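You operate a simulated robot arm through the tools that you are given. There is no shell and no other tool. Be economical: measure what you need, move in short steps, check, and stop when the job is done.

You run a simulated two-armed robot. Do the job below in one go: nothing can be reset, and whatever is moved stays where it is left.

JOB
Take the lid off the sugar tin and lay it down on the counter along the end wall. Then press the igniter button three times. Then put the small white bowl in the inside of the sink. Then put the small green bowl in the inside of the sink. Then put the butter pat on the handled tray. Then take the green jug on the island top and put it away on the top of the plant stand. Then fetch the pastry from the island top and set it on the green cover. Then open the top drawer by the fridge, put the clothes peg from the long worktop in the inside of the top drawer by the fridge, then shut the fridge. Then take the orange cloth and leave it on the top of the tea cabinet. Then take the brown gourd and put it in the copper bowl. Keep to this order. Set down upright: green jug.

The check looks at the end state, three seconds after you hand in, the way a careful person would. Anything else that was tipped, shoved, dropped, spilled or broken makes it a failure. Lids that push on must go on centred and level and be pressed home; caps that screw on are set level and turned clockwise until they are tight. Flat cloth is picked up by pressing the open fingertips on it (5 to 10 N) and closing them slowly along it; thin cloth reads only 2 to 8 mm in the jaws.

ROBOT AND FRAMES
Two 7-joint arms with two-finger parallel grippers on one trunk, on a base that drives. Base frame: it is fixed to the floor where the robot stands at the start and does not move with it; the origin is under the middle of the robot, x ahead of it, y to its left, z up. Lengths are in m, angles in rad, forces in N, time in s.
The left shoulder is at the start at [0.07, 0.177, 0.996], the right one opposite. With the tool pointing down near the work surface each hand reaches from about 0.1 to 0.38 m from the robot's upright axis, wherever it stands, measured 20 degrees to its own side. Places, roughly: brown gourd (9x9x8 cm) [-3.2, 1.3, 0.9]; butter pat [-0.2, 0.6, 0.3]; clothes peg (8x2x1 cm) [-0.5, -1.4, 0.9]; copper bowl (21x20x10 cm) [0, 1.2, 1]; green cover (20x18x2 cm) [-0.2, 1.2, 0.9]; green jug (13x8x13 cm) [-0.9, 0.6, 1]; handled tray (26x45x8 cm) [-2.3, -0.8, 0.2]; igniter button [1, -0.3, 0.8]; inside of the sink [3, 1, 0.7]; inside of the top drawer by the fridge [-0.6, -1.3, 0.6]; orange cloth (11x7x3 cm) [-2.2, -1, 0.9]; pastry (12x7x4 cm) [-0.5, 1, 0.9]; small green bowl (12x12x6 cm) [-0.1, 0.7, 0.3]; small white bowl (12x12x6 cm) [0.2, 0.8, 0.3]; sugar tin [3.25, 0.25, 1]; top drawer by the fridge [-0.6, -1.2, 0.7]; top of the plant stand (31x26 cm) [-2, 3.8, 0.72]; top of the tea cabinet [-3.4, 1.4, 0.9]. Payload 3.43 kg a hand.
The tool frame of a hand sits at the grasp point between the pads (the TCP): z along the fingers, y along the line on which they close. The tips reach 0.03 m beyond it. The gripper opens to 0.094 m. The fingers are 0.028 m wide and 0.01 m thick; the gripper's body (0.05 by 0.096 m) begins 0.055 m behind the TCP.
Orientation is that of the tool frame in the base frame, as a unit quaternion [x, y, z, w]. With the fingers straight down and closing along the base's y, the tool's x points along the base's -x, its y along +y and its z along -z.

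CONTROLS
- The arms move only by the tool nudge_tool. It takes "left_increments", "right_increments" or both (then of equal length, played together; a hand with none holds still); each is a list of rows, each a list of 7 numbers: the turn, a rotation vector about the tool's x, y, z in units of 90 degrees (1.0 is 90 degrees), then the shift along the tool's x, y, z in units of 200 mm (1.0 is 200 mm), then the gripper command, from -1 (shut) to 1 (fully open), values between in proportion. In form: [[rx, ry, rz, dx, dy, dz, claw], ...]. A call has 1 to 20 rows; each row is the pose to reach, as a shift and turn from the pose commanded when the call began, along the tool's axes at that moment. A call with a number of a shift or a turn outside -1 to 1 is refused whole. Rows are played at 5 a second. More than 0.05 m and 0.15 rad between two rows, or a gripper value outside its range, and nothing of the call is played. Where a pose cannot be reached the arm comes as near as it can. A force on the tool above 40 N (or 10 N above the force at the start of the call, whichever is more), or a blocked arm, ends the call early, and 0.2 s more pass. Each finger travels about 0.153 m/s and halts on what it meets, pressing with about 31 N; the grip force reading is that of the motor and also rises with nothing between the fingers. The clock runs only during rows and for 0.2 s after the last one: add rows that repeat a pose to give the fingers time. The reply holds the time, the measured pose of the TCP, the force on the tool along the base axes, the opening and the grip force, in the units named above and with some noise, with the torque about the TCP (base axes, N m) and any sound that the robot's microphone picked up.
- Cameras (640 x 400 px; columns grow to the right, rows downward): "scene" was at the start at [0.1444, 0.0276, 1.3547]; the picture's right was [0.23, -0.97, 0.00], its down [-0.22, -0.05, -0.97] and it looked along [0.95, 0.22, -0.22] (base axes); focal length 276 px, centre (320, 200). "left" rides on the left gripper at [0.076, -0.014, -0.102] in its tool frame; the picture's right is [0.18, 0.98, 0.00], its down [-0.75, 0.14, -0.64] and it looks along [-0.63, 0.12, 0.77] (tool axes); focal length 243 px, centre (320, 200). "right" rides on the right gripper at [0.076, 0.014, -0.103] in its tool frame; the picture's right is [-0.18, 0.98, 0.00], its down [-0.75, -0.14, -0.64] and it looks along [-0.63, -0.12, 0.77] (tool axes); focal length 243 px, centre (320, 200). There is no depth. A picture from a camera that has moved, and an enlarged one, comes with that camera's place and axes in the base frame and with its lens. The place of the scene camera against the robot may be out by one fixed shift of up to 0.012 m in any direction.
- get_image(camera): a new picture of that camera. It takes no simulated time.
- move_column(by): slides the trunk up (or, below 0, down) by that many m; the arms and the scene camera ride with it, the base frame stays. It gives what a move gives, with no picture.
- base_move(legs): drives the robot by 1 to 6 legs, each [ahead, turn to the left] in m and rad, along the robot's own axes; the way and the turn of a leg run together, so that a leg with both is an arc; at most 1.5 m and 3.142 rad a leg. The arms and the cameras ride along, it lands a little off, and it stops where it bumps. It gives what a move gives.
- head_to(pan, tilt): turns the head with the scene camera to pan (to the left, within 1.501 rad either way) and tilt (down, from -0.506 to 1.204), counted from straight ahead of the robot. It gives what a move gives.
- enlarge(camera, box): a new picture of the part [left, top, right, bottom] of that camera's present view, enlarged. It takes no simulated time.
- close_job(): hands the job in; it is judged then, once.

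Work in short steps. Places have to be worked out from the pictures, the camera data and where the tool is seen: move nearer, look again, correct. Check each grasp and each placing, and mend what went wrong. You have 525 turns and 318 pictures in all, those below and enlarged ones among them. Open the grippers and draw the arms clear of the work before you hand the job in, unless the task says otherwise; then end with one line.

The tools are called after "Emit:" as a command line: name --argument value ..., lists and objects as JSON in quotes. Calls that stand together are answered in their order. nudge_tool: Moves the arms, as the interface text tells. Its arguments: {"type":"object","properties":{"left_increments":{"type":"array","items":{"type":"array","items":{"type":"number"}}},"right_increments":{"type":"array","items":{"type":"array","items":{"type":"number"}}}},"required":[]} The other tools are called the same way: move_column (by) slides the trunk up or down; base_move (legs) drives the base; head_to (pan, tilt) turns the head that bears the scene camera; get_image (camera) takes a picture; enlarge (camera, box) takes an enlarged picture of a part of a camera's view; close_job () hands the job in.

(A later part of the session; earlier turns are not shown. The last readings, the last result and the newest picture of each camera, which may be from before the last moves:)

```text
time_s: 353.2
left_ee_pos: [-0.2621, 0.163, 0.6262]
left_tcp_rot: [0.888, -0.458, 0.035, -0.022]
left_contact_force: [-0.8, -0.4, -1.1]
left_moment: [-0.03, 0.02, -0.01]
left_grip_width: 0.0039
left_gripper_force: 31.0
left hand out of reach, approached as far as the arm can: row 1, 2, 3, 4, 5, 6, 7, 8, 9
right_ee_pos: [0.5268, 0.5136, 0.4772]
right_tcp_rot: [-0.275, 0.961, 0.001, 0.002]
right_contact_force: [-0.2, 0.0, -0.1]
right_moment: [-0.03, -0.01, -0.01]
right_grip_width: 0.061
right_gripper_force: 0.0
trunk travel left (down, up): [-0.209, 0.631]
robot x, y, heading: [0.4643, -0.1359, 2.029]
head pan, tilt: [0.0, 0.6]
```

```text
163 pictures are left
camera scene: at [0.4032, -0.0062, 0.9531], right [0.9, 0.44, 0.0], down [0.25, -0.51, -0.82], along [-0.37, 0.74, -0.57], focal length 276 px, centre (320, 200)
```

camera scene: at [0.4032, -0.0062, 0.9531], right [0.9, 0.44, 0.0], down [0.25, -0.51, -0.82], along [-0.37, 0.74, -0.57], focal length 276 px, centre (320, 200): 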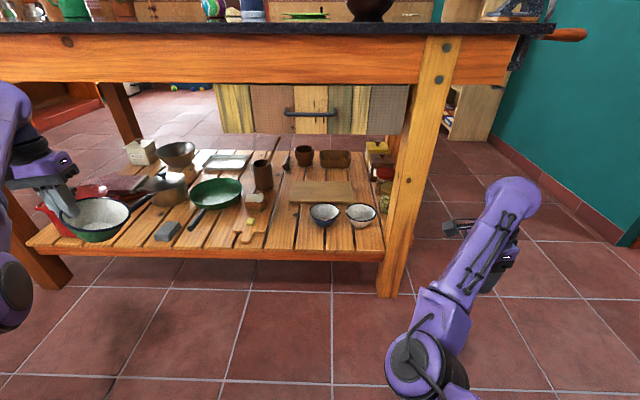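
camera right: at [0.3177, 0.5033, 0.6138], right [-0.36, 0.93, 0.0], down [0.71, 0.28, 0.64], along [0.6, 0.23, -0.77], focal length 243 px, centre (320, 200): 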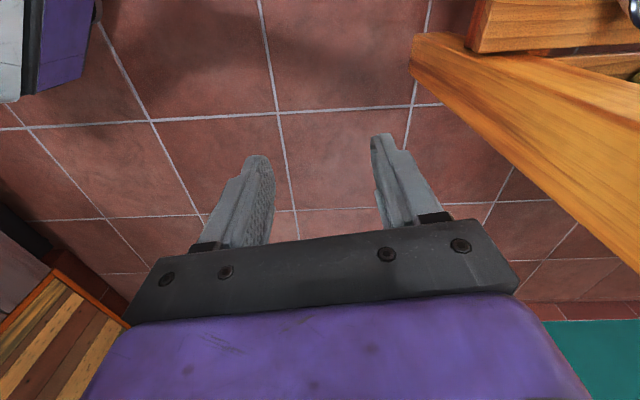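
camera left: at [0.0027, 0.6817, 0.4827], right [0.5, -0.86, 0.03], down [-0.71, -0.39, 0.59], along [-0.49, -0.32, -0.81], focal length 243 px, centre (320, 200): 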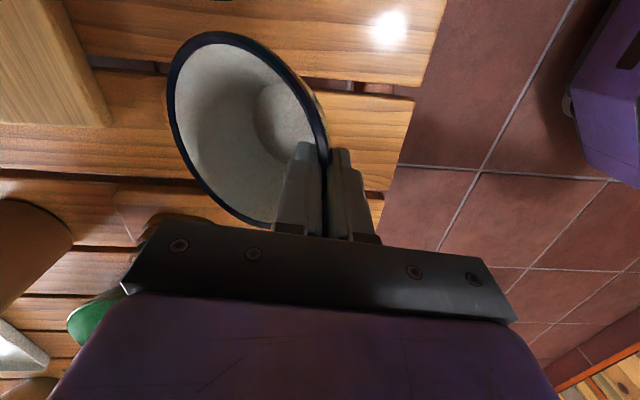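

Left is well clear. Now I turn +0.244 and lower so the right hand lines up with the white bowl's near rim, then advance.

Emit:
base_move --legs '[[0, 0.244]]'

Emit:
move_column --by -0.1

Emit:
base_move --legs '[[0.18, 0]]'

Emit:
get_image --camera "right"

Emit:
get_image --camera "scene"

```text
time_s: 354.4
left_ee_pos: [-0.3134, -0.0226, 0.6257]
left_tcp_rot: [0.937, -0.346, 0.032, -0.026]
left_contact_force: [0.2, -0.6, -1.4]
left_moment: [-0.02, 0.02, 0.0]
left_grip_width: 0.0044
left_gripper_force: 31.3
right_ee_pos: [0.3667, 0.5097, 0.4776]
right_tcp_rot: [-0.389, 0.921, 0.001, 0.002]
right_contact_force: [-0.3, 0.4, -0.2]
right_moment: [0.01, -0.01, -0.02]
right_grip_width: 0.0614
right_gripper_force: 0.0
trunk travel left (down, up): [-0.209, 0.631]
robot x, y, heading: [0.4592, -0.1334, 2.274]
head pan, tilt: [0.0, 0.6]
```

```text
time_s: 355.7
left_ee_pos: [-0.313, -0.0202, 0.5261]
left_tcp_rot: [0.938, -0.345, 0.031, -0.026]
left_contact_force: [0.2, -0.3, -1.4]
left_moment: [-0.04, 0.04, -0.01]
left_grip_width: 0.0044
left_gripper_force: 30.4
right_ee_pos: [0.3674, 0.5094, 0.3769]
right_tcp_rot: [-0.391, 0.92, 0.001, 0.002]
right_contact_force: [0.1, 0.8, 0.4]
right_moment: [-0.02, -0.01, 0.02]
right_grip_width: 0.0612
right_gripper_force: 0.0
trunk travel left (down, up): [-0.109, 0.731]
robot x, y, heading: [0.4659, -0.137, 2.274]
head pan, tilt: [0.0, 0.6]
```

```text
time_s: 357.2
left_ee_pos: [-0.4315, 0.1115, 0.5264]
left_tcp_rot: [0.939, -0.343, 0.031, -0.025]
left_contact_force: [0.5, 0.9, -1.9]
left_moment: [-0.02, 0.02, -0.02]
left_grip_width: 0.0045
left_gripper_force: 31.1
right_ee_pos: [0.2455, 0.6479, 0.376]
right_tcp_rot: [-0.392, 0.92, 0.001, 0.001]
right_contact_force: [-0.5, 0.0, 0.6]
right_moment: [0.02, -0.02, 0.02]
right_grip_width: 0.061
right_gripper_force: 0.1
trunk travel left (down, up): [-0.109, 0.731]
robot x, y, heading: [0.3447, -0.0035, 2.28]
head pan, tilt: [0.0, 0.6]
```

```text
162 pictures are left
camera right: at [0.1828, 0.6027, 0.4794], right [-0.58, 0.81, 0.0], down [0.62, 0.45, 0.64], along [0.52, 0.38, -0.76], focal length 243 px, centre (320, 200)
```

right: 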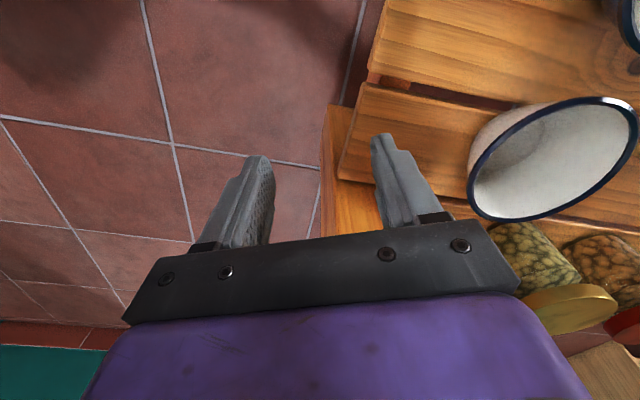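

```text
161 pictures are left
camera scene: at [0.2567, 0.1125, 0.8531], right [0.76, 0.65, 0.0], down [0.37, -0.43, -0.82], along [-0.54, 0.63, -0.57], focal length 276 px, centre (320, 200)
```

scene: 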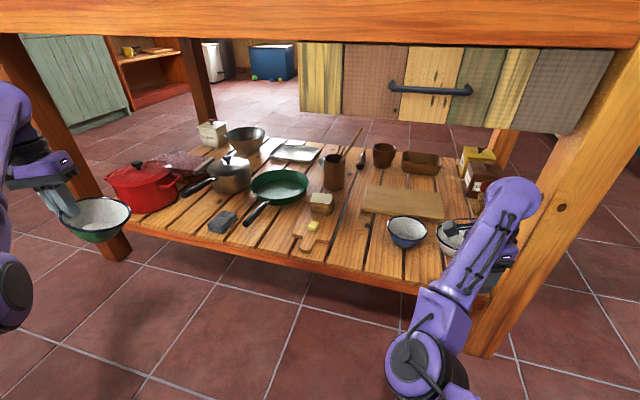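

The white bowl's centre is ≈(0.155,0.812): 3.8 cm to the right. I turn −0.05 and advance 0.12 m.

Emit:
base_move --legs '[[0, -0.052], [0.115, 0]]'

Emit:
get_image --camera "right"

```text
time_s: 358.9
left_ee_pos: [-0.4952, 0.2435, 0.5258]
left_tcp_rot: [0.929, -0.367, 0.032, -0.024]
left_contact_force: [-0.3, -0.4, -0.7]
left_moment: [-0.05, 0.04, -0.01]
left_grip_width: 0.0042
left_gripper_force: 30.8
right_ee_pos: [0.2086, 0.7424, 0.3777]
right_tcp_rot: [-0.369, 0.929, 0.0, 0.002]
right_contact_force: [1.1, 0.1, 0.4]
right_moment: [-0.01, 0.0, 0.0]
right_grip_width: 0.0611
right_gripper_force: 0.1
trunk travel left (down, up): [-0.109, 0.731]
robot x, y, heading: [0.2733, 0.0928, 2.223]
head pan, tilt: [0.0, 0.6]
```

```text
160 pictures are left
camera right: at [0.1432, 0.7018, 0.4793], right [-0.54, 0.84, 0.0], down [0.64, 0.41, 0.64], along [0.54, 0.35, -0.76], focal length 243 px, centre (320, 200)
```

right: 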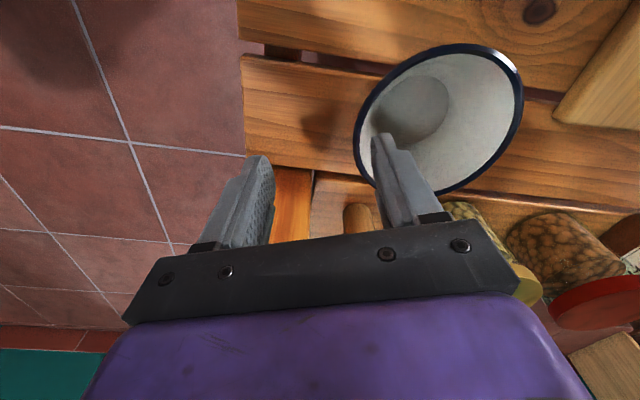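

Nearly there: 2.8 cm more, then lower 6 cm and close.

Emit:
base_move --legs '[[0.03, 0]]'

Emit:
move_column --by -0.058

Emit:
get_image --camera "right"

```text
time_s: 359.7
left_ee_pos: [-0.5131, 0.2668, 0.5263]
left_tcp_rot: [0.929, -0.367, 0.032, -0.024]
left_contact_force: [0.3, -0.2, -1.4]
left_moment: [-0.04, 0.03, -0.01]
left_grip_width: 0.0041
left_gripper_force: 31.1
right_ee_pos: [0.1904, 0.7671, 0.377]
right_tcp_rot: [-0.369, 0.929, 0.001, 0.001]
right_contact_force: [0.0, -0.6, -0.4]
right_moment: [-0.02, 0.02, -0.01]
right_grip_width: 0.061
right_gripper_force: 0.0
trunk travel left (down, up): [-0.109, 0.731]
robot x, y, heading: [0.2584, 0.1174, 2.233]
head pan, tilt: [0.0, 0.6]
```

```text
time_s: 360.7
left_ee_pos: [-0.5134, 0.2651, 0.4682]
left_tcp_rot: [0.929, -0.367, 0.033, -0.025]
left_contact_force: [-1.1, 0.7, -1.3]
left_moment: [-0.05, 0.0, -0.01]
left_grip_width: 0.004
left_gripper_force: 30.9
right_ee_pos: [0.1904, 0.7652, 0.3181]
right_tcp_rot: [-0.369, 0.929, 0.0, 0.001]
right_contact_force: [0.0, -0.6, -0.7]
right_moment: [0.01, -0.03, 0.01]
right_grip_width: 0.0611
right_gripper_force: 0.0
trunk travel left (down, up): [-0.051, 0.789]
robot x, y, heading: [0.2557, 0.1174, 2.231]
head pan, tilt: [0.0, 0.6]
```

```text
159 pictures are left
camera right: at [0.1258, 0.7249, 0.4215], right [-0.54, 0.84, 0.0], down [0.64, 0.41, 0.65], along [0.54, 0.35, -0.76], focal length 243 px, centre (320, 200)
```

right: 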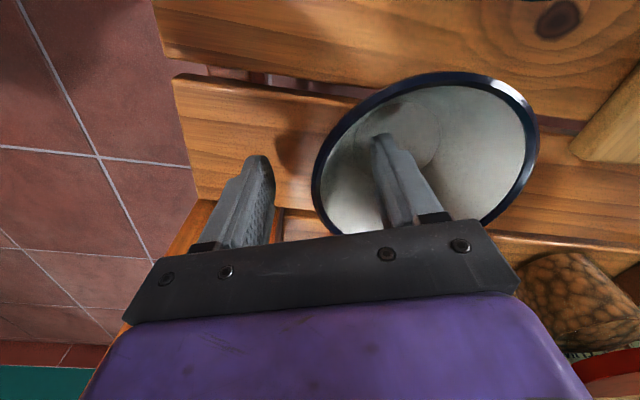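

Good straddle. I close the right gripper and lift.

Emit:
nudge_tool --right_increments '[[0, 0, 0, 0, 0, 0, 0], [0, 0, 0, 0, 0, 0, -0.4], [0, 0, 0, 0, 0, 0, -0.8], [0, 0, 0, 0, 0, 0, -1], [0, 0, 0, 0, 0, 0, -1]]'

Emit:
move_column --by 0.09

Emit:
get_image --camera "right"

```text
time_s: 361.9
left_ee_pos: [-0.5134, 0.2658, 0.469]
left_tcp_rot: [0.929, -0.368, 0.032, -0.026]
left_contact_force: [-0.2, 1.2, -1.1]
left_moment: [-0.04, 0.07, 0.03]
left_grip_width: 0.0042
left_gripper_force: 31.3
right_ee_pos: [0.1919, 0.7666, 0.3221]
right_tcp_rot: [-0.368, 0.93, 0.003, 0.002]
right_contact_force: [0.0, 5.2, 12.8]
right_moment: [0.71, 0.82, -0.36]
right_grip_width: 0.0154
right_gripper_force: 30.5
trunk travel left (down, up): [-0.051, 0.789]
robot x, y, heading: [0.255, 0.1158, 2.225]
head pan, tilt: [0.0, 0.6]
```

```text
time_s: 363.1
left_ee_pos: [-0.5129, 0.2676, 0.5573]
left_tcp_rot: [0.929, -0.367, 0.033, -0.025]
left_contact_force: [-0.9, 0.1, -2.3]
left_moment: [-0.06, -0.02, 0.0]
left_grip_width: 0.0043
left_gripper_force: 30.9
right_ee_pos: [0.1914, 0.7666, 0.4083]
right_tcp_rot: [-0.369, 0.93, 0.001, 0.001]
right_contact_force: [-0.4, -0.3, -1.2]
right_moment: [0.01, -0.04, 0.02]
right_grip_width: 0.0036
right_gripper_force: 31.0
trunk travel left (down, up): [-0.141, 0.699]
robot x, y, heading: [0.254, 0.1152, 2.227]
head pan, tilt: [0.0, 0.6]
```

```text
158 pictures are left
camera right: at [0.1257, 0.7251, 0.5109], right [-0.54, 0.84, 0.0], down [0.64, 0.41, 0.64], along [0.54, 0.35, -0.76], focal length 243 px, centre (320, 200)
```

right: 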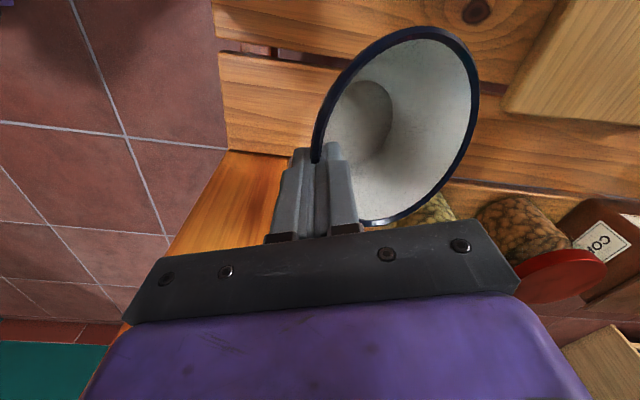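

Both bowls are held. I back out 0.33 m, then raise the trunk.

Emit:
base_move --legs '[[-0.33, 0]]'

Emit:
move_column --by 0.4

Emit:
move_column --by 0.29

Emit:
get_image --camera "scene"

```text
time_s: 365.3
left_ee_pos: [-0.309, 0.0096, 0.5578]
left_tcp_rot: [0.928, -0.371, 0.032, -0.025]
left_contact_force: [0.8, -0.4, -1.8]
left_moment: [-0.03, 0.04, 0.02]
left_grip_width: 0.0041
left_gripper_force: 30.7
right_ee_pos: [0.3997, 0.5027, 0.4081]
right_tcp_rot: [-0.364, 0.931, 0.0, 0.002]
right_contact_force: [0.0, 0.0, -1.5]
right_moment: [-0.01, -0.04, 0.03]
right_grip_width: 0.0035
right_gripper_force: 31.0
trunk travel left (down, up): [-0.141, 0.699]
robot x, y, heading: [0.457, -0.1456, 2.219]
head pan, tilt: [0.0, 0.6]
```

```text
time_s: 369.2
left_ee_pos: [-0.3094, 0.0098, 0.9575]
left_tcp_rot: [0.927, -0.372, 0.033, -0.025]
left_contact_force: [-0.2, 0.3, -1.1]
left_moment: [-0.03, 0.03, 0.05]
left_grip_width: 0.0043
left_gripper_force: 31.1
right_ee_pos: [0.3991, 0.5034, 0.8085]
right_tcp_rot: [-0.364, 0.932, 0.001, 0.002]
right_contact_force: [-0.5, 0.1, -1.6]
right_moment: [-0.07, -0.04, -0.01]
right_grip_width: 0.0031
right_gripper_force: 31.1
trunk travel left (down, up): [-0.541, 0.299]
robot x, y, heading: [0.4596, -0.1469, 2.219]
head pan, tilt: [0.0, 0.6]
```

```text
time_s: 372.1
left_ee_pos: [-0.3101, 0.0091, 1.249]
left_tcp_rot: [0.928, -0.371, 0.032, -0.025]
left_contact_force: [-1.2, 0.7, -1.1]
left_moment: [-0.05, 0.04, 0.0]
left_grip_width: 0.0041
left_gripper_force: 31.3
right_ee_pos: [0.3987, 0.503, 1.0981]
right_tcp_rot: [-0.364, 0.931, 0.001, 0.002]
right_contact_force: [0.0, -0.2, -0.8]
right_moment: [-0.02, -0.02, -0.02]
right_grip_width: 0.0032
right_gripper_force: 31.1
trunk travel left (down, up): [-0.831, 0.009]
robot x, y, heading: [0.4582, -0.1494, 2.216]
head pan, tilt: [0.0, 0.6]
```

```text
157 pictures are left
camera scene: at [0.3763, -0.031, 1.575], right [0.8, 0.6, 0.0], down [0.34, -0.45, -0.82], along [-0.5, 0.66, -0.57], focal length 276 px, centre (320, 200)
```

scene: 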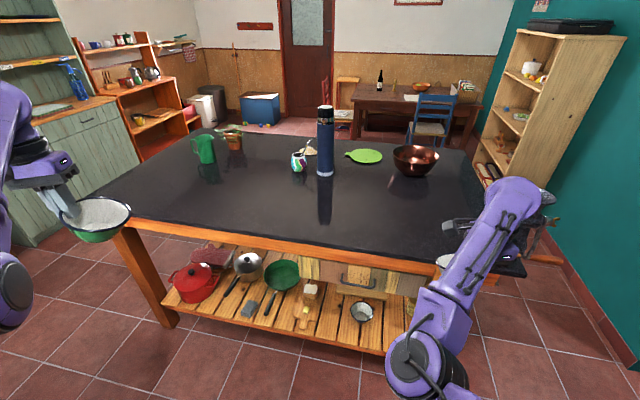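

Now the way to the sink. I use the verified route in reverse: turn to face away (rel −2.61), then reverse along the corridor diagonal. First the turn, then bring the left arm in front.

Emit:
base_move --legs '[[0, 1.9]]'

Emit:
nudge_tool --left_increments '[[0, 0, -0.06, 0.04, -0.15, 0.03, -1], [0, 0, -0.12, 0.08, -0.3, 0.06, -1], [0, 0, -0.18, 0.12, -0.45, 0.1, -1], [0, 0, -0.24, 0.16, -0.6, 0.13, -1], [0, 0, -0.3, 0.2, -0.75, 0.16, -1], [0, 0, -0.36, 0.3, -0.9, 0.2, -1], [0, 0, -0.42, 0.4, -1, 0.2, -1], [0, 0, -0.48, 0.5, -1, 0.2, -1]]'

Emit:
head_to --pan 0 --tilt 0.8

Emit:
get_image --camera "scene"

```text
time_s: 377.0
left_ee_pos: [0.5331, -0.9259, 1.2507]
left_tcp_rot: [0.849, 0.527, -0.001, -0.04]
left_contact_force: [-3.8, -0.5, 7.4]
left_moment: [0.23, 0.75, 0.11]
left_grip_width: 0.0076
left_gripper_force: 31.4
right_ee_pos: [-0.148, -0.3967, 1.098]
right_tcp_rot: [0.966, -0.258, -0.001, -0.001]
right_contact_force: [0.4, -0.2, -1.8]
right_moment: [0.04, 0.0, -0.02]
right_grip_width: 0.0031
right_gripper_force: 31.4
trunk travel left (down, up): [-0.831, 0.009]
robot x, y, heading: [0.4601, -0.1461, -2.194]
head pan, tilt: [0.0, 0.6]
```

```text
time_s: 378.8
left_ee_pos: [0.3181, -0.8477, 1.2657]
left_tcp_rot: [0.604, 0.796, 0.014, -0.038]
left_contact_force: [0.1, -0.1, -1.7]
left_moment: [-0.01, -0.04, 0.0]
left_grip_width: 0.0045
left_gripper_force: 30.4
left hand out of reach, approached as far as the arm can: row 1, 2, 3, 4, 5, 6, 7, 8
right_ee_pos: [-0.147, -0.3961, 1.0981]
right_tcp_rot: [0.966, -0.257, -0.001, 0.0]
right_contact_force: [0.4, 1.1, -1.7]
right_moment: [0.06, 0.0, 0.02]
right_grip_width: 0.0033
right_gripper_force: 30.7
trunk travel left (down, up): [-0.831, 0.009]
robot x, y, heading: [0.4584, -0.1458, -2.189]
head pan, tilt: [0.0, 0.6]
```

```text
time_s: 379.5
left_ee_pos: [0.3179, -0.8501, 1.2651]
left_tcp_rot: [0.605, 0.795, 0.015, -0.038]
left_contact_force: [-0.5, -1.0, -0.9]
left_moment: [0.03, -0.02, 0.0]
left_grip_width: 0.0044
left_gripper_force: 30.9
right_ee_pos: [-0.1472, -0.3972, 1.0993]
right_tcp_rot: [0.966, -0.258, -0.002, -0.001]
right_contact_force: [-0.3, -0.1, -1.4]
right_moment: [0.04, 0.0, -0.01]
right_grip_width: 0.0032
right_gripper_force: 31.3
trunk travel left (down, up): [-0.831, 0.009]
robot x, y, heading: [0.4568, -0.1477, -2.188]
head pan, tilt: [0.0, 0.799]
```

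```text
156 pictures are left
camera scene: at [0.3845, -0.2486, 1.5583], right [-0.81, 0.58, 0.0], down [0.42, 0.58, -0.7], along [-0.4, -0.57, -0.72], focal length 276 px, centre (320, 200)
```

scene: 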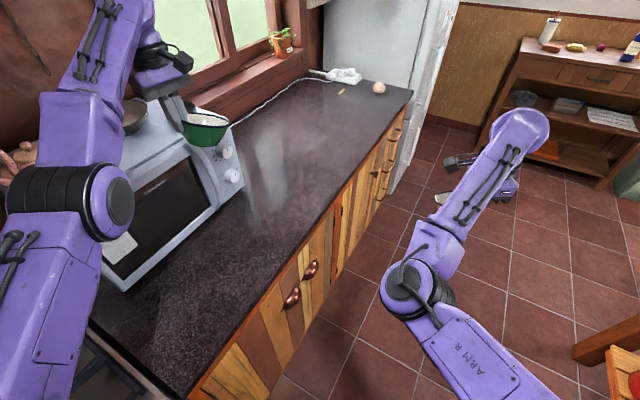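

The left hand with the green bowl is right above the microwave — a light contact happened. I look from the left camera.

Emit:
get_image --camera "left"

Emit:
enlarge --camera "scene" --box '[0, 60, 280, 240]'

```text
155 pictures are left
camera left: at [0.2896, -0.7869, 1.3727], right [0.9, 0.44, -0.01], down [0.36, -0.73, 0.58], along [0.25, -0.52, -0.82], focal length 243 px, centre (320, 200)
```

left: 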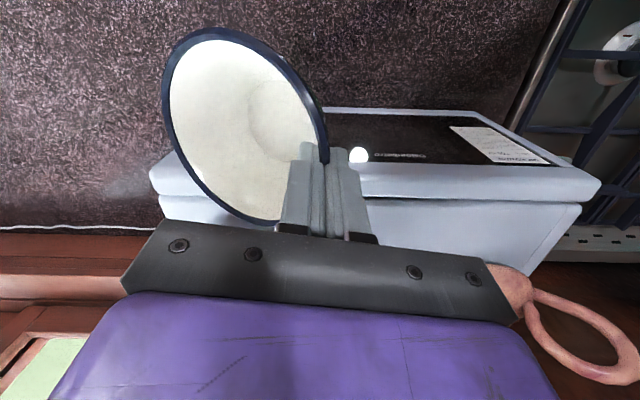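

```text
2.22 times, centred on (140, 150) of scene
camera zoom: at [0.3845, -0.2486, 1.5583], right [-0.81, 0.58, 0.0], down [0.42, 0.58, -0.7], along [-0.4, -0.57, -0.72], focal length 612 px, centre (720, 311)
```

zoom: 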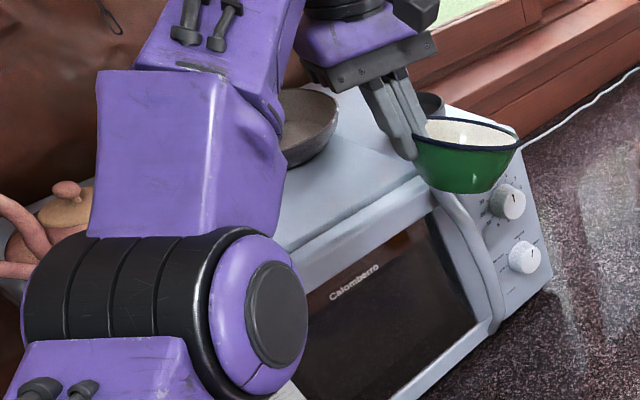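

Teapot and dishes on the microwave appear in place. I raise the left hand, then reverse away.

Emit:
nudge_tool --left_increments '[[0, 0, 0, 0, 0, -0.15, -1], [0, 0, 0, 0, 0, -0.3, -1], [0, 0, 0, 0, 0, -0.45, -1], [0, 0, 0, 0, 0, -0.45, -1]]'

Emit:
base_move --legs '[[-0.4, 0]]'

Emit:
get_image --camera "scene"

```text
time_s: 380.5
left_ee_pos: [0.3431, -0.823, 1.3485]
left_tcp_rot: [0.595, 0.803, 0.012, -0.039]
left_contact_force: [0.0, 0.0, -1.0]
left_moment: [0.02, -0.04, 0.01]
left_grip_width: 0.0044
left_gripper_force: 31.1
left hand out of reach, approached as far as the arm can: row 1, 2, 3, 4
right_ee_pos: [-0.1464, -0.3954, 1.0992]
right_tcp_rot: [0.966, -0.257, -0.002, 0.0]
right_contact_force: [-0.4, 1.0, -1.4]
right_moment: [0.03, -0.02, 0.02]
right_grip_width: 0.0034
right_gripper_force: 30.8
trunk travel left (down, up): [-0.831, 0.009]
robot x, y, heading: [0.4567, -0.1453, -2.19]
head pan, tilt: [0.0, 0.799]
```

```text
time_s: 383.1
left_ee_pos: [0.575, -0.495, 1.3447]
left_tcp_rot: [0.597, 0.801, 0.014, -0.038]
left_contact_force: [-1.0, 0.0, -0.6]
left_moment: [0.02, -0.04, 0.01]
left_grip_width: 0.0042
left_gripper_force: 31.3
right_ee_pos: [0.0895, -0.066, 1.0984]
right_tcp_rot: [0.966, -0.259, -0.001, -0.001]
right_contact_force: [-0.4, -0.4, -1.1]
right_moment: [0.06, -0.03, -0.03]
right_grip_width: 0.0033
right_gripper_force: 30.9
trunk travel left (down, up): [-0.831, 0.009]
robot x, y, heading: [0.6947, 0.183, -2.195]
head pan, tilt: [0.0, 0.799]
```

```text
153 pictures are left
camera scene: at [0.6203, 0.0819, 1.558], right [-0.81, 0.58, 0.0], down [0.42, 0.58, -0.7], along [-0.41, -0.57, -0.72], focal length 276 px, centre (320, 200)
```

scene: 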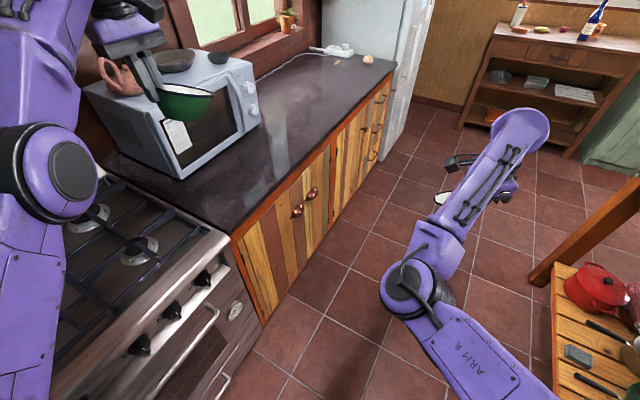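

All is well on the microwave. I reverse on, then turn the hands back to nominal yaw so the bowls hang inward between the hands (narrow for the door).

Emit:
base_move --legs '[[-0.5, 0]]'

Emit:
nudge_tool --left_increments '[[0, 0, 0.06, 0.03, -0.02, 0, -1], [0, 0, 0.12, 0.06, -0.05, 0, -1], [0, 0, 0.18, 0.1, -0.08, 0, -1], [0, 0, 0.24, 0.13, -0.1, 0, -1], [0, 0, 0.3, 0.16, -0.13, 0, -1], [0, 0, 0.36, 0.19, -0.15, 0, -1], [0, 0, 0.42, 0.22, -0.18, 0, -1], [0, 0, 0.47, 0.25, -0.2, 0, -1], [0, 0, 0.52, 0.28, -0.22, 0, -1], [0, 0, 0.58, 0.32, -0.25, 0, -1], [0, 0, 0.58, 0.32, -0.25, 0, -1]]' --right_increments '[[0, 0, -0.085, 0.05, 0, 0, -1], [0, 0, -0.17, 0.1, 0, 0, -1], [0, 0, -0.255, 0.15, 0, 0, -1], [0, 0, -0.34, 0.2, 0, 0, -1], [0, 0, -0.425, 0.25, 0, 0, -1], [0, 0, -0.51, 0.3, 0, 0, -1], [0, 0, -0.595, 0.36, 0, 0, -1], [0, 0, -0.68, 0.42, 0, 0, -1], [0, 0, -0.765, 0.48, 0, 0, -1], [0, 0, -0.85, 0.54, 0, 0, -1], [0, 0, -0.93, 0.6, 0, 0, -1]]'

Emit:
get_image --camera "scene"

```text
time_s: 386.0
left_ee_pos: [0.8667, -0.0866, 1.3455]
left_tcp_rot: [0.599, 0.8, 0.013, -0.037]
left_contact_force: [-1.8, -0.1, -1.8]
left_moment: [0.04, -0.02, 0.0]
left_grip_width: 0.0042
left_gripper_force: 31.3
right_ee_pos: [0.3817, 0.3475, 1.0975]
right_tcp_rot: [0.965, -0.262, -0.001, -0.002]
right_contact_force: [0.3, -0.7, -1.9]
right_moment: [0.05, -0.03, 0.0]
right_grip_width: 0.003
right_gripper_force: 30.7
trunk travel left (down, up): [-0.831, 0.009]
robot x, y, heading: [0.9918, 0.5906, -2.2]
head pan, tilt: [0.0, 0.799]
```

```text
time_s: 388.4
left_ee_pos: [0.8022, -0.0387, 1.3518]
left_tcp_rot: [0.89, 0.455, -0.005, -0.04]
left_contact_force: [0.3, -0.1, -0.6]
left_moment: [-0.04, -0.08, 0.01]
left_grip_width: 0.0045
left_gripper_force: 31.8
right_ee_pos: [0.4219, 0.2714, 1.0745]
right_tcp_rot: [0.907, 0.421, -0.001, -0.001]
right_contact_force: [0.4, -0.7, -1.0]
right_moment: [0.07, 0.02, 0.01]
right_grip_width: 0.0033
right_gripper_force: 30.9
right hand out of reach, approached as far as the arm can: row 1, 2, 3, 4, 5, 6, 7, 8, 9, 10, 11
trunk travel left (down, up): [-0.831, 0.009]
robot x, y, heading: [0.9899, 0.589, -2.199]
head pan, tilt: [0.0, 0.799]
```

```text
152 pictures are left
camera scene: at [0.9161, 0.4912, 1.5582], right [-0.81, 0.59, 0.0], down [0.42, 0.58, -0.7], along [-0.41, -0.56, -0.72], focal length 276 px, centre (320, 200)
```

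scene: 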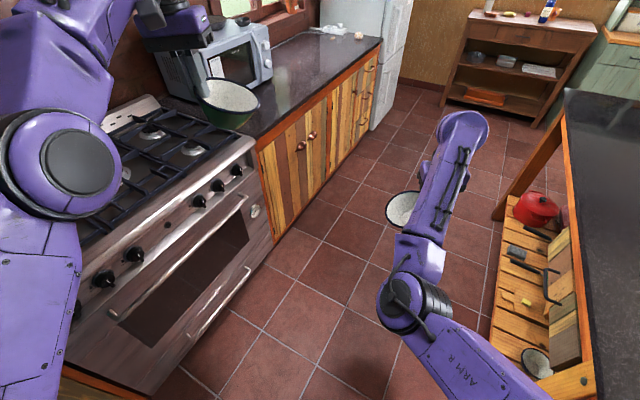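

Bowls now hang inboard. I continue: turn to face the stove, reverse to the door axis, and turn to face the doorway.

Emit:
base_move --legs '[[0, 1.07], [-0.28, 0]]'

Emit:
base_move --legs '[[0, 1.57]]'

Emit:
head_to --pan 0 --tilt 0.7

Emit:
get_image --camera "scene"

```text
time_s: 393.0
left_ee_pos: [1.3297, 0.3686, 1.3501]
left_tcp_rot: [0.542, 0.839, -0.024, -0.033]
left_contact_force: [-0.9, -0.2, -0.9]
left_moment: [0.06, -0.03, -0.03]
left_grip_width: 0.0041
left_gripper_force: 31.2
right_ee_pos: [0.8723, 0.1931, 1.0732]
right_tcp_rot: [0.575, 0.818, -0.001, -0.002]
right_contact_force: [0.2, 0.0, -1.6]
right_moment: [-0.01, 0.07, -0.01]
right_grip_width: 0.0035
right_gripper_force: 30.5
trunk travel left (down, up): [-0.831, 0.009]
robot x, y, heading: [0.8762, 0.8467, -1.147]
head pan, tilt: [0.0, 0.799]
```

```text
time_s: 397.2
left_ee_pos: [1.3645, 1.2857, 1.3526]
left_tcp_rot: [-0.198, 0.979, -0.039, -0.006]
left_contact_force: [-0.9, -0.1, -0.7]
left_moment: [0.05, -0.01, -0.01]
left_grip_width: 0.0044
left_gripper_force: 31.3
right_ee_pos: [1.5278, 0.8242, 1.0745]
right_tcp_rot: [-0.159, 0.987, -0.002, 0.0]
right_contact_force: [0.2, 0.4, -0.9]
right_moment: [-0.05, -0.01, 0.01]
right_grip_width: 0.0034
right_gripper_force: 30.1
trunk travel left (down, up): [-0.831, 0.009]
robot x, y, heading: [0.871, 0.8452, 0.396]
head pan, tilt: [0.0, 0.799]
```

```text
time_s: 397.9
left_ee_pos: [1.3639, 1.2871, 1.3521]
left_tcp_rot: [-0.198, 0.979, -0.04, -0.007]
left_contact_force: [1.0, -0.4, -1.7]
left_moment: [0.07, -0.03, -0.01]
left_grip_width: 0.0046
left_gripper_force: 30.7
right_ee_pos: [1.5266, 0.8243, 1.0732]
right_tcp_rot: [-0.159, 0.987, -0.001, 0.0]
right_contact_force: [0.0, 0.0, -2.2]
right_moment: [-0.03, -0.02, -0.01]
right_grip_width: 0.0033
right_gripper_force: 31.1
trunk travel left (down, up): [-0.831, 0.009]
robot x, y, heading: [0.876, 0.8478, 0.401]
head pan, tilt: [0.0, 0.7]
```

```text
151 pictures are left
camera scene: at [1.004, 0.9049, 1.5664], right [0.38, -0.92, 0.0], down [-0.6, -0.25, -0.76], along [0.71, 0.29, -0.64], focal length 276 px, centre (320, 200)
```

scene: 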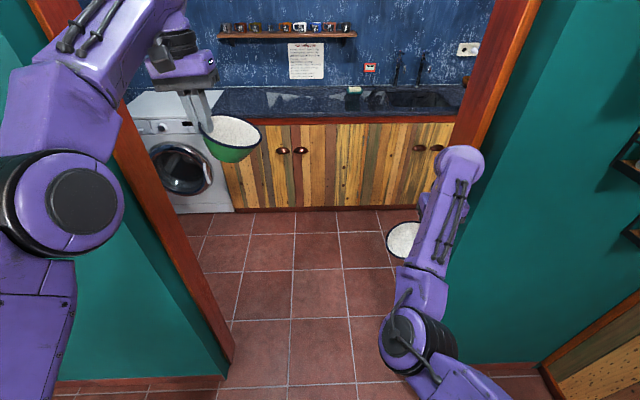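

The left elbow is wide (≈0.42). I lower the left hand 13 cm and bring it in, and fix the heading.

Emit:
nudge_tool --left_increments '[[0, 0, 0, -0.03, -0.05, 0.13, -1], [0, 0, 0, -0.06, -0.1, 0.26, -1], [0, 0, 0, -0.1, -0.15, 0.39, -1], [0, 0, 0, -0.13, -0.2, 0.52, -1], [0, 0, 0, -0.16, -0.25, 0.65, -1]]'

Emit:
base_move --legs '[[0, -0.02]]'

Emit:
get_image --camera "scene"

```text
time_s: 399.1
left_ee_pos: [1.4131, 1.2426, 1.223]
left_tcp_rot: [-0.197, 0.98, -0.041, -0.006]
left_contact_force: [-0.7, -0.3, -2.0]
left_moment: [0.04, 0.02, 0.0]
left_grip_width: 0.0044
left_gripper_force: 31.4
right_ee_pos: [1.5271, 0.8241, 1.0731]
right_tcp_rot: [-0.159, 0.987, -0.001, 0.0]
right_contact_force: [0.1, -0.6, -0.6]
right_moment: [-0.05, 0.02, -0.01]
right_grip_width: 0.0033
right_gripper_force: 31.4
trunk travel left (down, up): [-0.831, 0.009]
robot x, y, heading: [0.8726, 0.8431, 0.394]
head pan, tilt: [0.0, 0.7]
```

```text
time_s: 399.8
left_ee_pos: [1.4183, 1.2345, 1.2237]
left_tcp_rot: [-0.186, 0.982, -0.04, -0.007]
left_contact_force: [-0.4, 1.0, -0.8]
left_moment: [0.04, 0.0, -0.01]
left_grip_width: 0.0045
left_gripper_force: 30.7
right_ee_pos: [1.5263, 0.8114, 1.0735]
right_tcp_rot: [-0.149, 0.989, -0.003, 0.001]
right_contact_force: [0.0, 0.1, -1.3]
right_moment: [-0.06, -0.04, -0.01]
right_grip_width: 0.0033
right_gripper_force: 31.7
trunk travel left (down, up): [-0.831, 0.009]
robot x, y, heading: [0.8749, 0.8486, 0.37]
head pan, tilt: [0.0, 0.7]
```

```text
150 pictures are left
camera scene: at [1.0046, 0.9039, 1.5664], right [0.37, -0.93, 0.0], down [-0.6, -0.24, -0.76], along [0.71, 0.28, -0.64], focal length 276 px, centre (320, 200)
```

scene: 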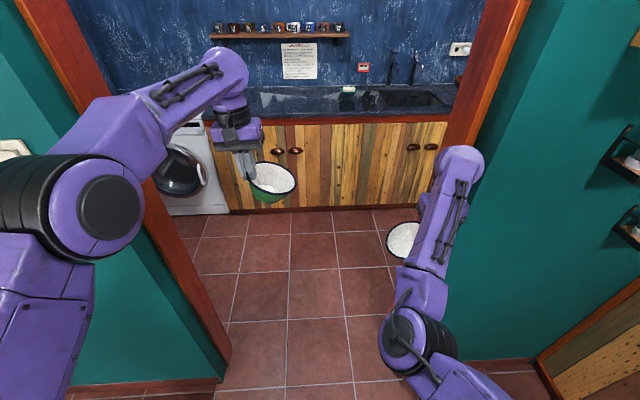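

The left elbow still sticks out. I move the left hand further right and forward to pull it in.

Emit:
nudge_tool --left_increments '[[0, 0, 0, -0.08, -0.1, 0, -1], [0, 0, 0, -0.16, -0.2, 0, -1], [0, 0, 0, -0.24, -0.3, 0, -1], [0, 0, 0, -0.32, -0.4, 0, -1], [0, 0, 0, -0.4, -0.5, 0, -1], [0, 0, 0, -0.48, -0.6, 0, -1]]'

Emit:
get_image --camera "scene"

```text
time_s: 401.2
left_ee_pos: [1.4451, 1.2109, 1.2159]
left_tcp_rot: [-0.187, 0.982, -0.039, -0.007]
left_contact_force: [-0.1, 1.1, -1.7]
left_moment: [0.03, 0.0, -0.04]
left_grip_width: 0.0045
left_gripper_force: 31.0
left hand out of reach, approached as far as the arm can: row 2, 3, 4, 5, 6
right_ee_pos: [1.5257, 0.8103, 1.0738]
right_tcp_rot: [-0.149, 0.989, -0.002, 0.001]
right_contact_force: [-0.5, 0.0, -1.4]
right_moment: [-0.02, 0.02, -0.03]
right_grip_width: 0.0031
right_gripper_force: 30.4
trunk travel left (down, up): [-0.831, 0.009]
robot x, y, heading: [0.8764, 0.8493, 0.373]
head pan, tilt: [0.0, 0.7]
```

```text
149 pictures are left
camera scene: at [1.0049, 0.9021, 1.5665], right [0.37, -0.93, 0.0], down [-0.6, -0.24, -0.76], along [0.71, 0.28, -0.64], focal length 276 px, centre (320, 200)
```

scene: 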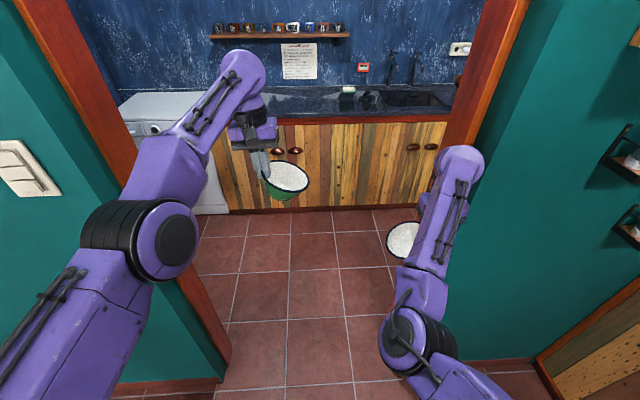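

Now narrow as before. I drive through: 0.42 m at this slight angle, correct the heading, and go on 0.78 m.

Emit:
base_move --legs '[[0.36, 0], [0, 0.077]]'

Emit:
base_move --legs '[[0.8, 0]]'

Emit:
head_to --pan -0.5 --tilt 0.6

Emit:
get_image --camera "scene"

```text
time_s: 404.0
left_ee_pos: [1.7594, 1.3862, 1.2182]
left_tcp_rot: [-0.225, 0.974, -0.037, -0.005]
left_contact_force: [0.1, -0.9, -2.1]
left_moment: [0.07, -0.01, 0.01]
left_grip_width: 0.0044
left_gripper_force: 30.7
right_ee_pos: [1.8706, 0.9948, 1.0742]
right_tcp_rot: [-0.188, 0.982, 0.0, 0.001]
right_contact_force: [0.6, -0.6, -1.5]
right_moment: [-0.05, -0.05, 0.03]
right_grip_width: 0.0032
right_gripper_force: 30.6
trunk travel left (down, up): [-0.831, 0.009]
robot x, y, heading: [1.219, 0.9799, 0.453]
head pan, tilt: [0.0, 0.7]
```

```text
time_s: 408.3
left_ee_pos: [2.478, 1.7454, 1.2176]
left_tcp_rot: [-0.227, 0.973, -0.039, -0.004]
left_contact_force: [0.4, -0.5, -1.1]
left_moment: [0.05, -0.02, -0.03]
left_grip_width: 0.0047
left_gripper_force: 30.2
right_ee_pos: [2.5913, 1.3527, 1.0745]
right_tcp_rot: [-0.189, 0.982, -0.002, 0.0]
right_contact_force: [-0.6, 0.0, -1.6]
right_moment: [-0.03, -0.04, 0.02]
right_grip_width: 0.0032
right_gripper_force: 30.9
trunk travel left (down, up): [-0.831, 0.009]
robot x, y, heading: [1.9402, 1.3356, 0.455]
head pan, tilt: [0.0, 0.7]
```

```text
time_s: 409.3
left_ee_pos: [2.479, 1.7448, 1.2171]
left_tcp_rot: [-0.227, 0.973, -0.041, -0.005]
left_contact_force: [-0.2, 0.3, -1.1]
left_moment: [0.06, 0.0, 0.0]
left_grip_width: 0.0046
left_gripper_force: 30.5
right_ee_pos: [2.5925, 1.3513, 1.0742]
right_tcp_rot: [-0.189, 0.982, -0.001, 0.001]
right_contact_force: [-0.3, -0.4, -1.2]
right_moment: [-0.06, -0.03, -0.02]
right_grip_width: 0.0034
right_gripper_force: 31.4
trunk travel left (down, up): [-0.831, 0.009]
robot x, y, heading: [1.9387, 1.3313, 0.463]
head pan, tilt: [-0.499, 0.6]
```

```text
148 pictures are left
camera scene: at [2.0776, 1.3595, 1.5751], right [-0.04, -1.0, 0.0], down [-0.56, 0.02, -0.82], along [0.82, -0.03, -0.57], focal length 276 px, centre (320, 200)
```

scene: 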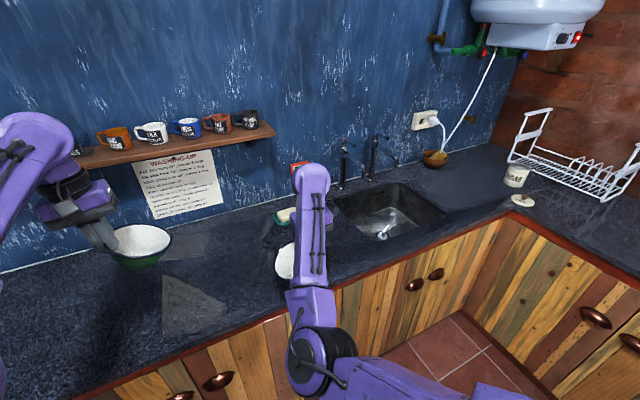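

Sink centre ≈(3.02,1.03). I move to stand in front of it: turn right, 0.53 m, turn back.

Emit:
base_move --legs '[[0, -1.22], [0.52, 0]]'

Emit:
base_move --legs '[[0, 1.2]]'

Emit:
head_to --pan -0.3 --tilt 0.7

Emit:
get_image --camera "scene"

Emit:
get_image --camera "right"

```text
time_s: 415.4
left_ee_pos: [2.8943, 0.5968, 1.2169]
left_tcp_rot: [0.372, 0.927, -0.03, -0.025]
left_contact_force: [0.7, -0.8, -1.1]
left_moment: [0.03, -0.04, 0.01]
left_grip_width: 0.0047
left_gripper_force: 30.7
right_ee_pos: [2.5655, 0.3573, 1.075]
right_tcp_rot: [0.407, 0.913, -0.002, -0.001]
right_contact_force: [0.0, 0.8, -1.6]
right_moment: [-0.03, 0.05, -0.01]
right_grip_width: 0.0034
right_gripper_force: 30.9
trunk travel left (down, up): [-0.831, 0.009]
robot x, y, heading: [2.3227, 0.9613, -0.766]
head pan, tilt: [-0.499, 0.6]
```

```text
time_s: 418.9
left_ee_pos: [2.8654, 1.3716, 1.2168]
left_tcp_rot: [-0.227, 0.973, -0.039, -0.004]
left_contact_force: [-0.4, -0.3, -0.6]
left_moment: [0.06, 0.04, 0.02]
left_grip_width: 0.0048
left_gripper_force: 31.3
right_ee_pos: [2.9775, 0.9814, 1.0744]
right_tcp_rot: [-0.189, 0.982, -0.002, 0.0]
right_contact_force: [-0.3, 0.2, -0.9]
right_moment: [-0.05, 0.0, -0.01]
right_grip_width: 0.0033
right_gripper_force: 31.5
trunk travel left (down, up): [-0.831, 0.009]
robot x, y, heading: [2.3237, 0.961, 0.453]
head pan, tilt: [-0.499, 0.6]
```

```text
time_s: 419.6
left_ee_pos: [2.8645, 1.3726, 1.2168]
left_tcp_rot: [-0.227, 0.973, -0.041, -0.005]
left_contact_force: [0.1, -0.4, -0.2]
left_moment: [0.06, 0.02, -0.01]
left_grip_width: 0.0047
left_gripper_force: 31.3
right_ee_pos: [2.9778, 0.9806, 1.0751]
right_tcp_rot: [-0.189, 0.982, -0.002, 0.0]
right_contact_force: [-0.8, 0.2, -1.1]
right_moment: [-0.06, -0.01, 0.0]
right_grip_width: 0.0032
right_gripper_force: 31.3
trunk travel left (down, up): [-0.831, 0.009]
robot x, y, heading: [2.3311, 0.9634, 0.465]
head pan, tilt: [-0.3, 0.7]
```

```text
147 pictures are left
camera scene: at [2.4589, 1.0046, 1.5665], right [0.16, -0.99, 0.0], down [-0.64, -0.1, -0.76], along [0.76, 0.12, -0.64], focal length 276 px, centre (320, 200)
```

scene: 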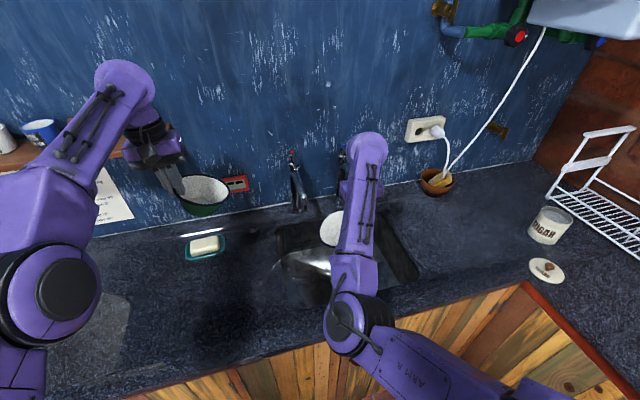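

```text
146 pictures are left
camera right: at [2.9018, 0.9667, 1.1769], right [-0.19, 0.98, 0.0], down [0.75, 0.15, 0.64], along [0.63, 0.12, -0.77], focal length 243 px, centre (320, 200)
```

right: 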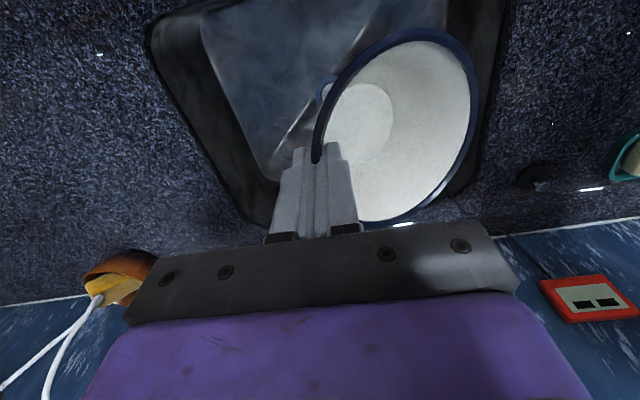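

The white bowl is above the sink. I zoom into the sink to see what's in there.

Emit:
enlarge --camera "scene" --box '[250, 190, 440, 320]'

```text
3.08 times, centred on (345, 255) of scene
camera zoom: at [2.4589, 1.0046, 1.5665], right [0.16, -0.99, 0.0], down [-0.64, -0.1, -0.76], along [0.76, 0.12, -0.64], focal length 848 px, centre (243, 31)
```

zoom: 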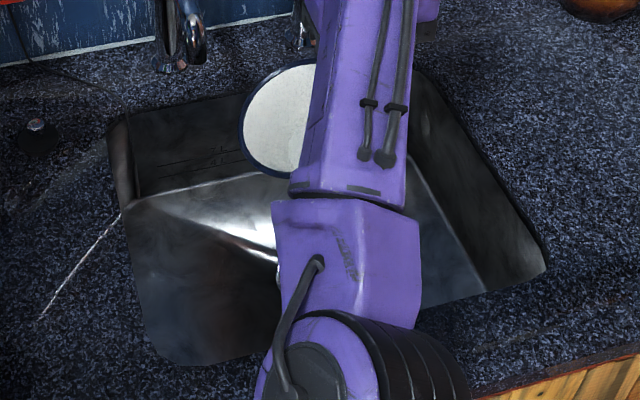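

I turn −0.17 rad so the white bowl goes to the right half of the sink, and lower 0.2 m by the trunk.

Emit:
base_move --legs '[[0, -0.17], [0.05, 0]]'

Emit:
move_column --by -0.17

Emit:
get_image --camera "right"

Emit:
get_image --camera "scene"

```text
time_s: 421.2
left_ee_pos: [2.979, 1.2859, 1.2255]
left_tcp_rot: [-0.14, 0.989, -0.039, -0.004]
left_contact_force: [0.4, 0.5, -2.3]
left_moment: [0.05, 0.02, -0.04]
left_grip_width: 0.0047
left_gripper_force: 30.6
right_ee_pos: [3.0167, 0.863, 1.0758]
right_tcp_rot: [-0.088, 0.996, -0.011, 0.003]
right_contact_force: [-0.7, 2.8, -2.7]
right_moment: [-0.17, 0.04, 0.0]
right_grip_width: 0.0033
right_gripper_force: 31.3
trunk travel left (down, up): [-0.831, 0.009]
robot x, y, heading: [2.3723, 0.9763, 0.28]
head pan, tilt: [-0.3, 0.7]
```

```text
time_s: 423.1
left_ee_pos: [2.9745, 1.2836, 1.0565]
left_tcp_rot: [-0.14, 0.989, -0.039, -0.003]
left_contact_force: [-0.7, -0.2, -2.0]
left_moment: [0.06, 0.02, 0.02]
left_grip_width: 0.0043
left_gripper_force: 31.5
right_ee_pos: [3.0139, 0.8585, 0.9077]
right_tcp_rot: [-0.086, 0.996, -0.012, 0.005]
right_contact_force: [0.7, -0.7, -0.8]
right_moment: [-0.08, 0.0, 0.06]
right_grip_width: 0.0031
right_gripper_force: 30.9
trunk travel left (down, up): [-0.661, 0.179]
robot x, y, heading: [2.3769, 0.9756, 0.28]
head pan, tilt: [-0.3, 0.7]
```

```text
144 pictures are left
camera right: at [2.9353, 0.8626, 1.0097], right [0.01, 1.0, -0.02], down [0.76, 0.01, 0.65], along [0.65, -0.02, -0.76], focal length 243 px, centre (320, 200)
```

right: 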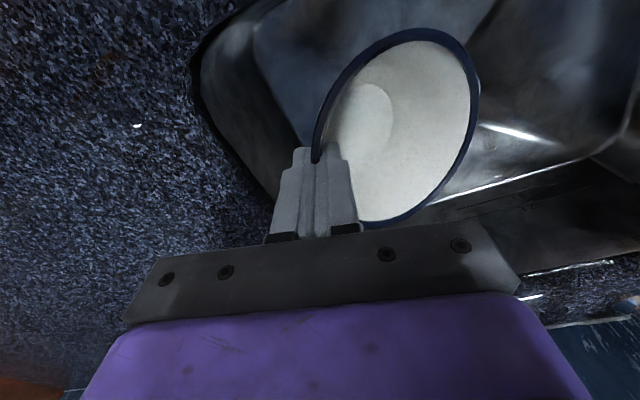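

```text
143 pictures are left
camera scene: at [2.5111, 0.995, 1.3965], right [-0.02, -1.0, 0.0], down [-0.64, 0.01, -0.76], along [0.76, -0.01, -0.64], focal length 276 px, centre (320, 200)
```

scene: 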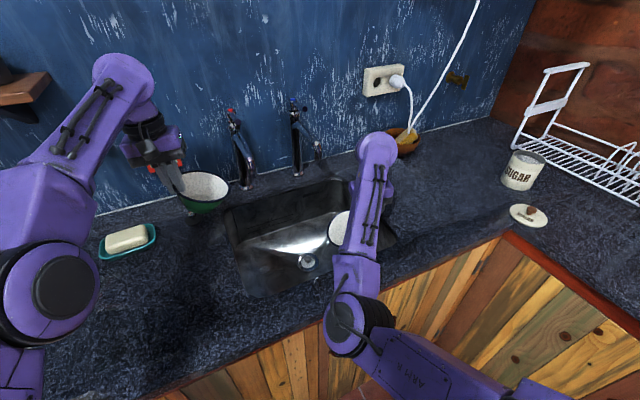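

The hand is too close to the right sink edge; I turn +0.08 to shift it 5 cm left.

Emit:
base_move --legs '[[0, 0.085]]'

Emit:
nudge_tool --right_increments '[[0, 0, 0, 0, 0, 0.1, -1], [0, 0, 0, 0, 0, 0.2, -1], [0, 0, 0, 0, 0, 0.3, -1]]'

Emit:
get_image --camera "right"

```text
time_s: 424.0
left_ee_pos: [2.9475, 1.3325, 1.0553]
left_tcp_rot: [-0.181, 0.983, -0.038, -0.003]
left_contact_force: [-0.1, 0.4, -1.5]
left_moment: [0.05, 0.05, -0.03]
left_grip_width: 0.0046
left_gripper_force: 30.9
right_ee_pos: [3.0224, 0.9117, 0.9075]
right_tcp_rot: [-0.129, 0.992, -0.013, 0.005]
right_contact_force: [0.3, -1.0, -1.2]
right_moment: [-0.06, -0.01, -0.03]
right_grip_width: 0.0033
right_gripper_force: 31.0
trunk travel left (down, up): [-0.661, 0.179]
robot x, y, heading: [2.3754, 0.9764, 0.364]
head pan, tilt: [-0.3, 0.7]
```

```text
time_s: 424.8
left_ee_pos: [2.948, 1.3334, 1.0555]
left_tcp_rot: [-0.182, 0.983, -0.04, -0.002]
left_contact_force: [0.4, -0.3, -1.6]
left_moment: [0.05, 0.04, 0.0]
left_grip_width: 0.0047
left_gripper_force: 30.7
right_ee_pos: [3.0259, 0.905, 0.8501]
right_tcp_rot: [-0.122, 0.992, -0.016, 0.009]
right_contact_force: [0.1, 0.4, -2.3]
right_moment: [-0.06, 0.0, 0.02]
right_grip_width: 0.0032
right_gripper_force: 31.0
trunk travel left (down, up): [-0.661, 0.179]
robot x, y, heading: [2.3741, 0.9762, 0.363]
head pan, tilt: [-0.3, 0.7]
```

```text
142 pictures are left
camera right: at [2.9469, 0.9041, 0.9511], right [-0.06, 1.0, -0.03], down [0.75, 0.07, 0.66], along [0.66, 0.02, -0.75], focal length 243 px, centre (320, 200)
```

right: 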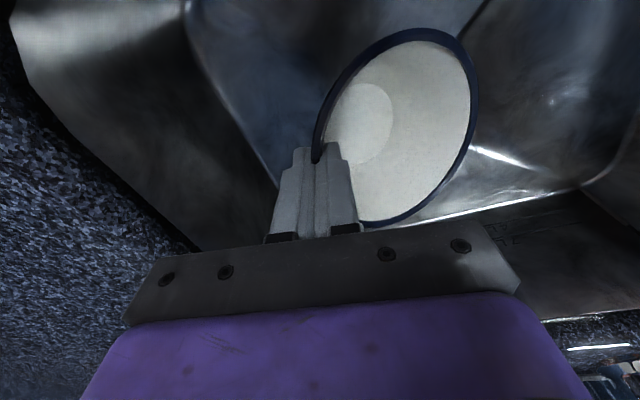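

Inside the sink. I keep lowering until the bowl touches the bottom.

Emit:
nudge_tool --right_increments '[[0, 0, 0, 0, 0, 0.08, -1], [0, 0, 0, 0, 0, 0.14, -1], [0, 0, 0, 0, 0, 0.2, -1], [0, 0, 0, 0, 0, 0.25, -1], [0, 0, 0, 0, 0, 0.3, -1], [0, 0, 0, 0, 0, 0.35, -1]]'

Emit:
get_image --camera "right"

```text
time_s: 426.2
left_ee_pos: [2.9458, 1.3341, 1.0564]
left_tcp_rot: [-0.182, 0.983, -0.039, -0.001]
left_contact_force: [-1.0, -0.2, -0.4]
left_moment: [0.07, 0.03, -0.01]
left_grip_width: 0.0048
left_gripper_force: 31.4
right_ee_pos: [3.0307, 0.8962, 0.7888]
right_tcp_rot: [-0.118, 0.993, -0.019, 0.017]
right_contact_force: [4.3, 0.2, 14.1]
right_moment: [0.68, -0.09, -0.13]
right_grip_width: 0.0034
right_gripper_force: 31.3
trunk travel left (down, up): [-0.661, 0.179]
robot x, y, heading: [2.3719, 0.976, 0.366]
head pan, tilt: [-0.3, 0.7]
```

```text
141 pictures are left
camera right: at [2.9488, 0.8967, 0.8879], right [-0.05, 1.0, -0.03], down [0.74, 0.06, 0.67], along [0.67, 0.01, -0.74], focal length 243 px, centre (320, 200)
```

right: 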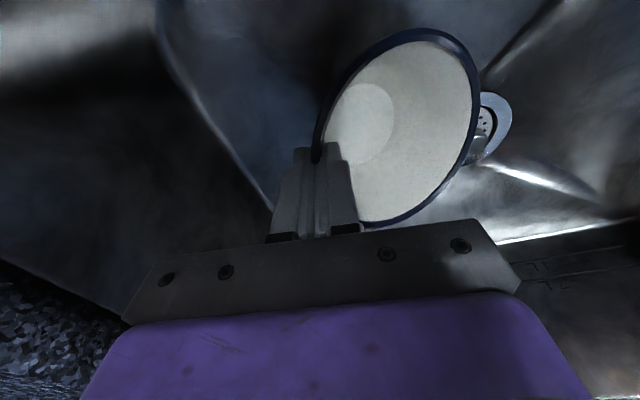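

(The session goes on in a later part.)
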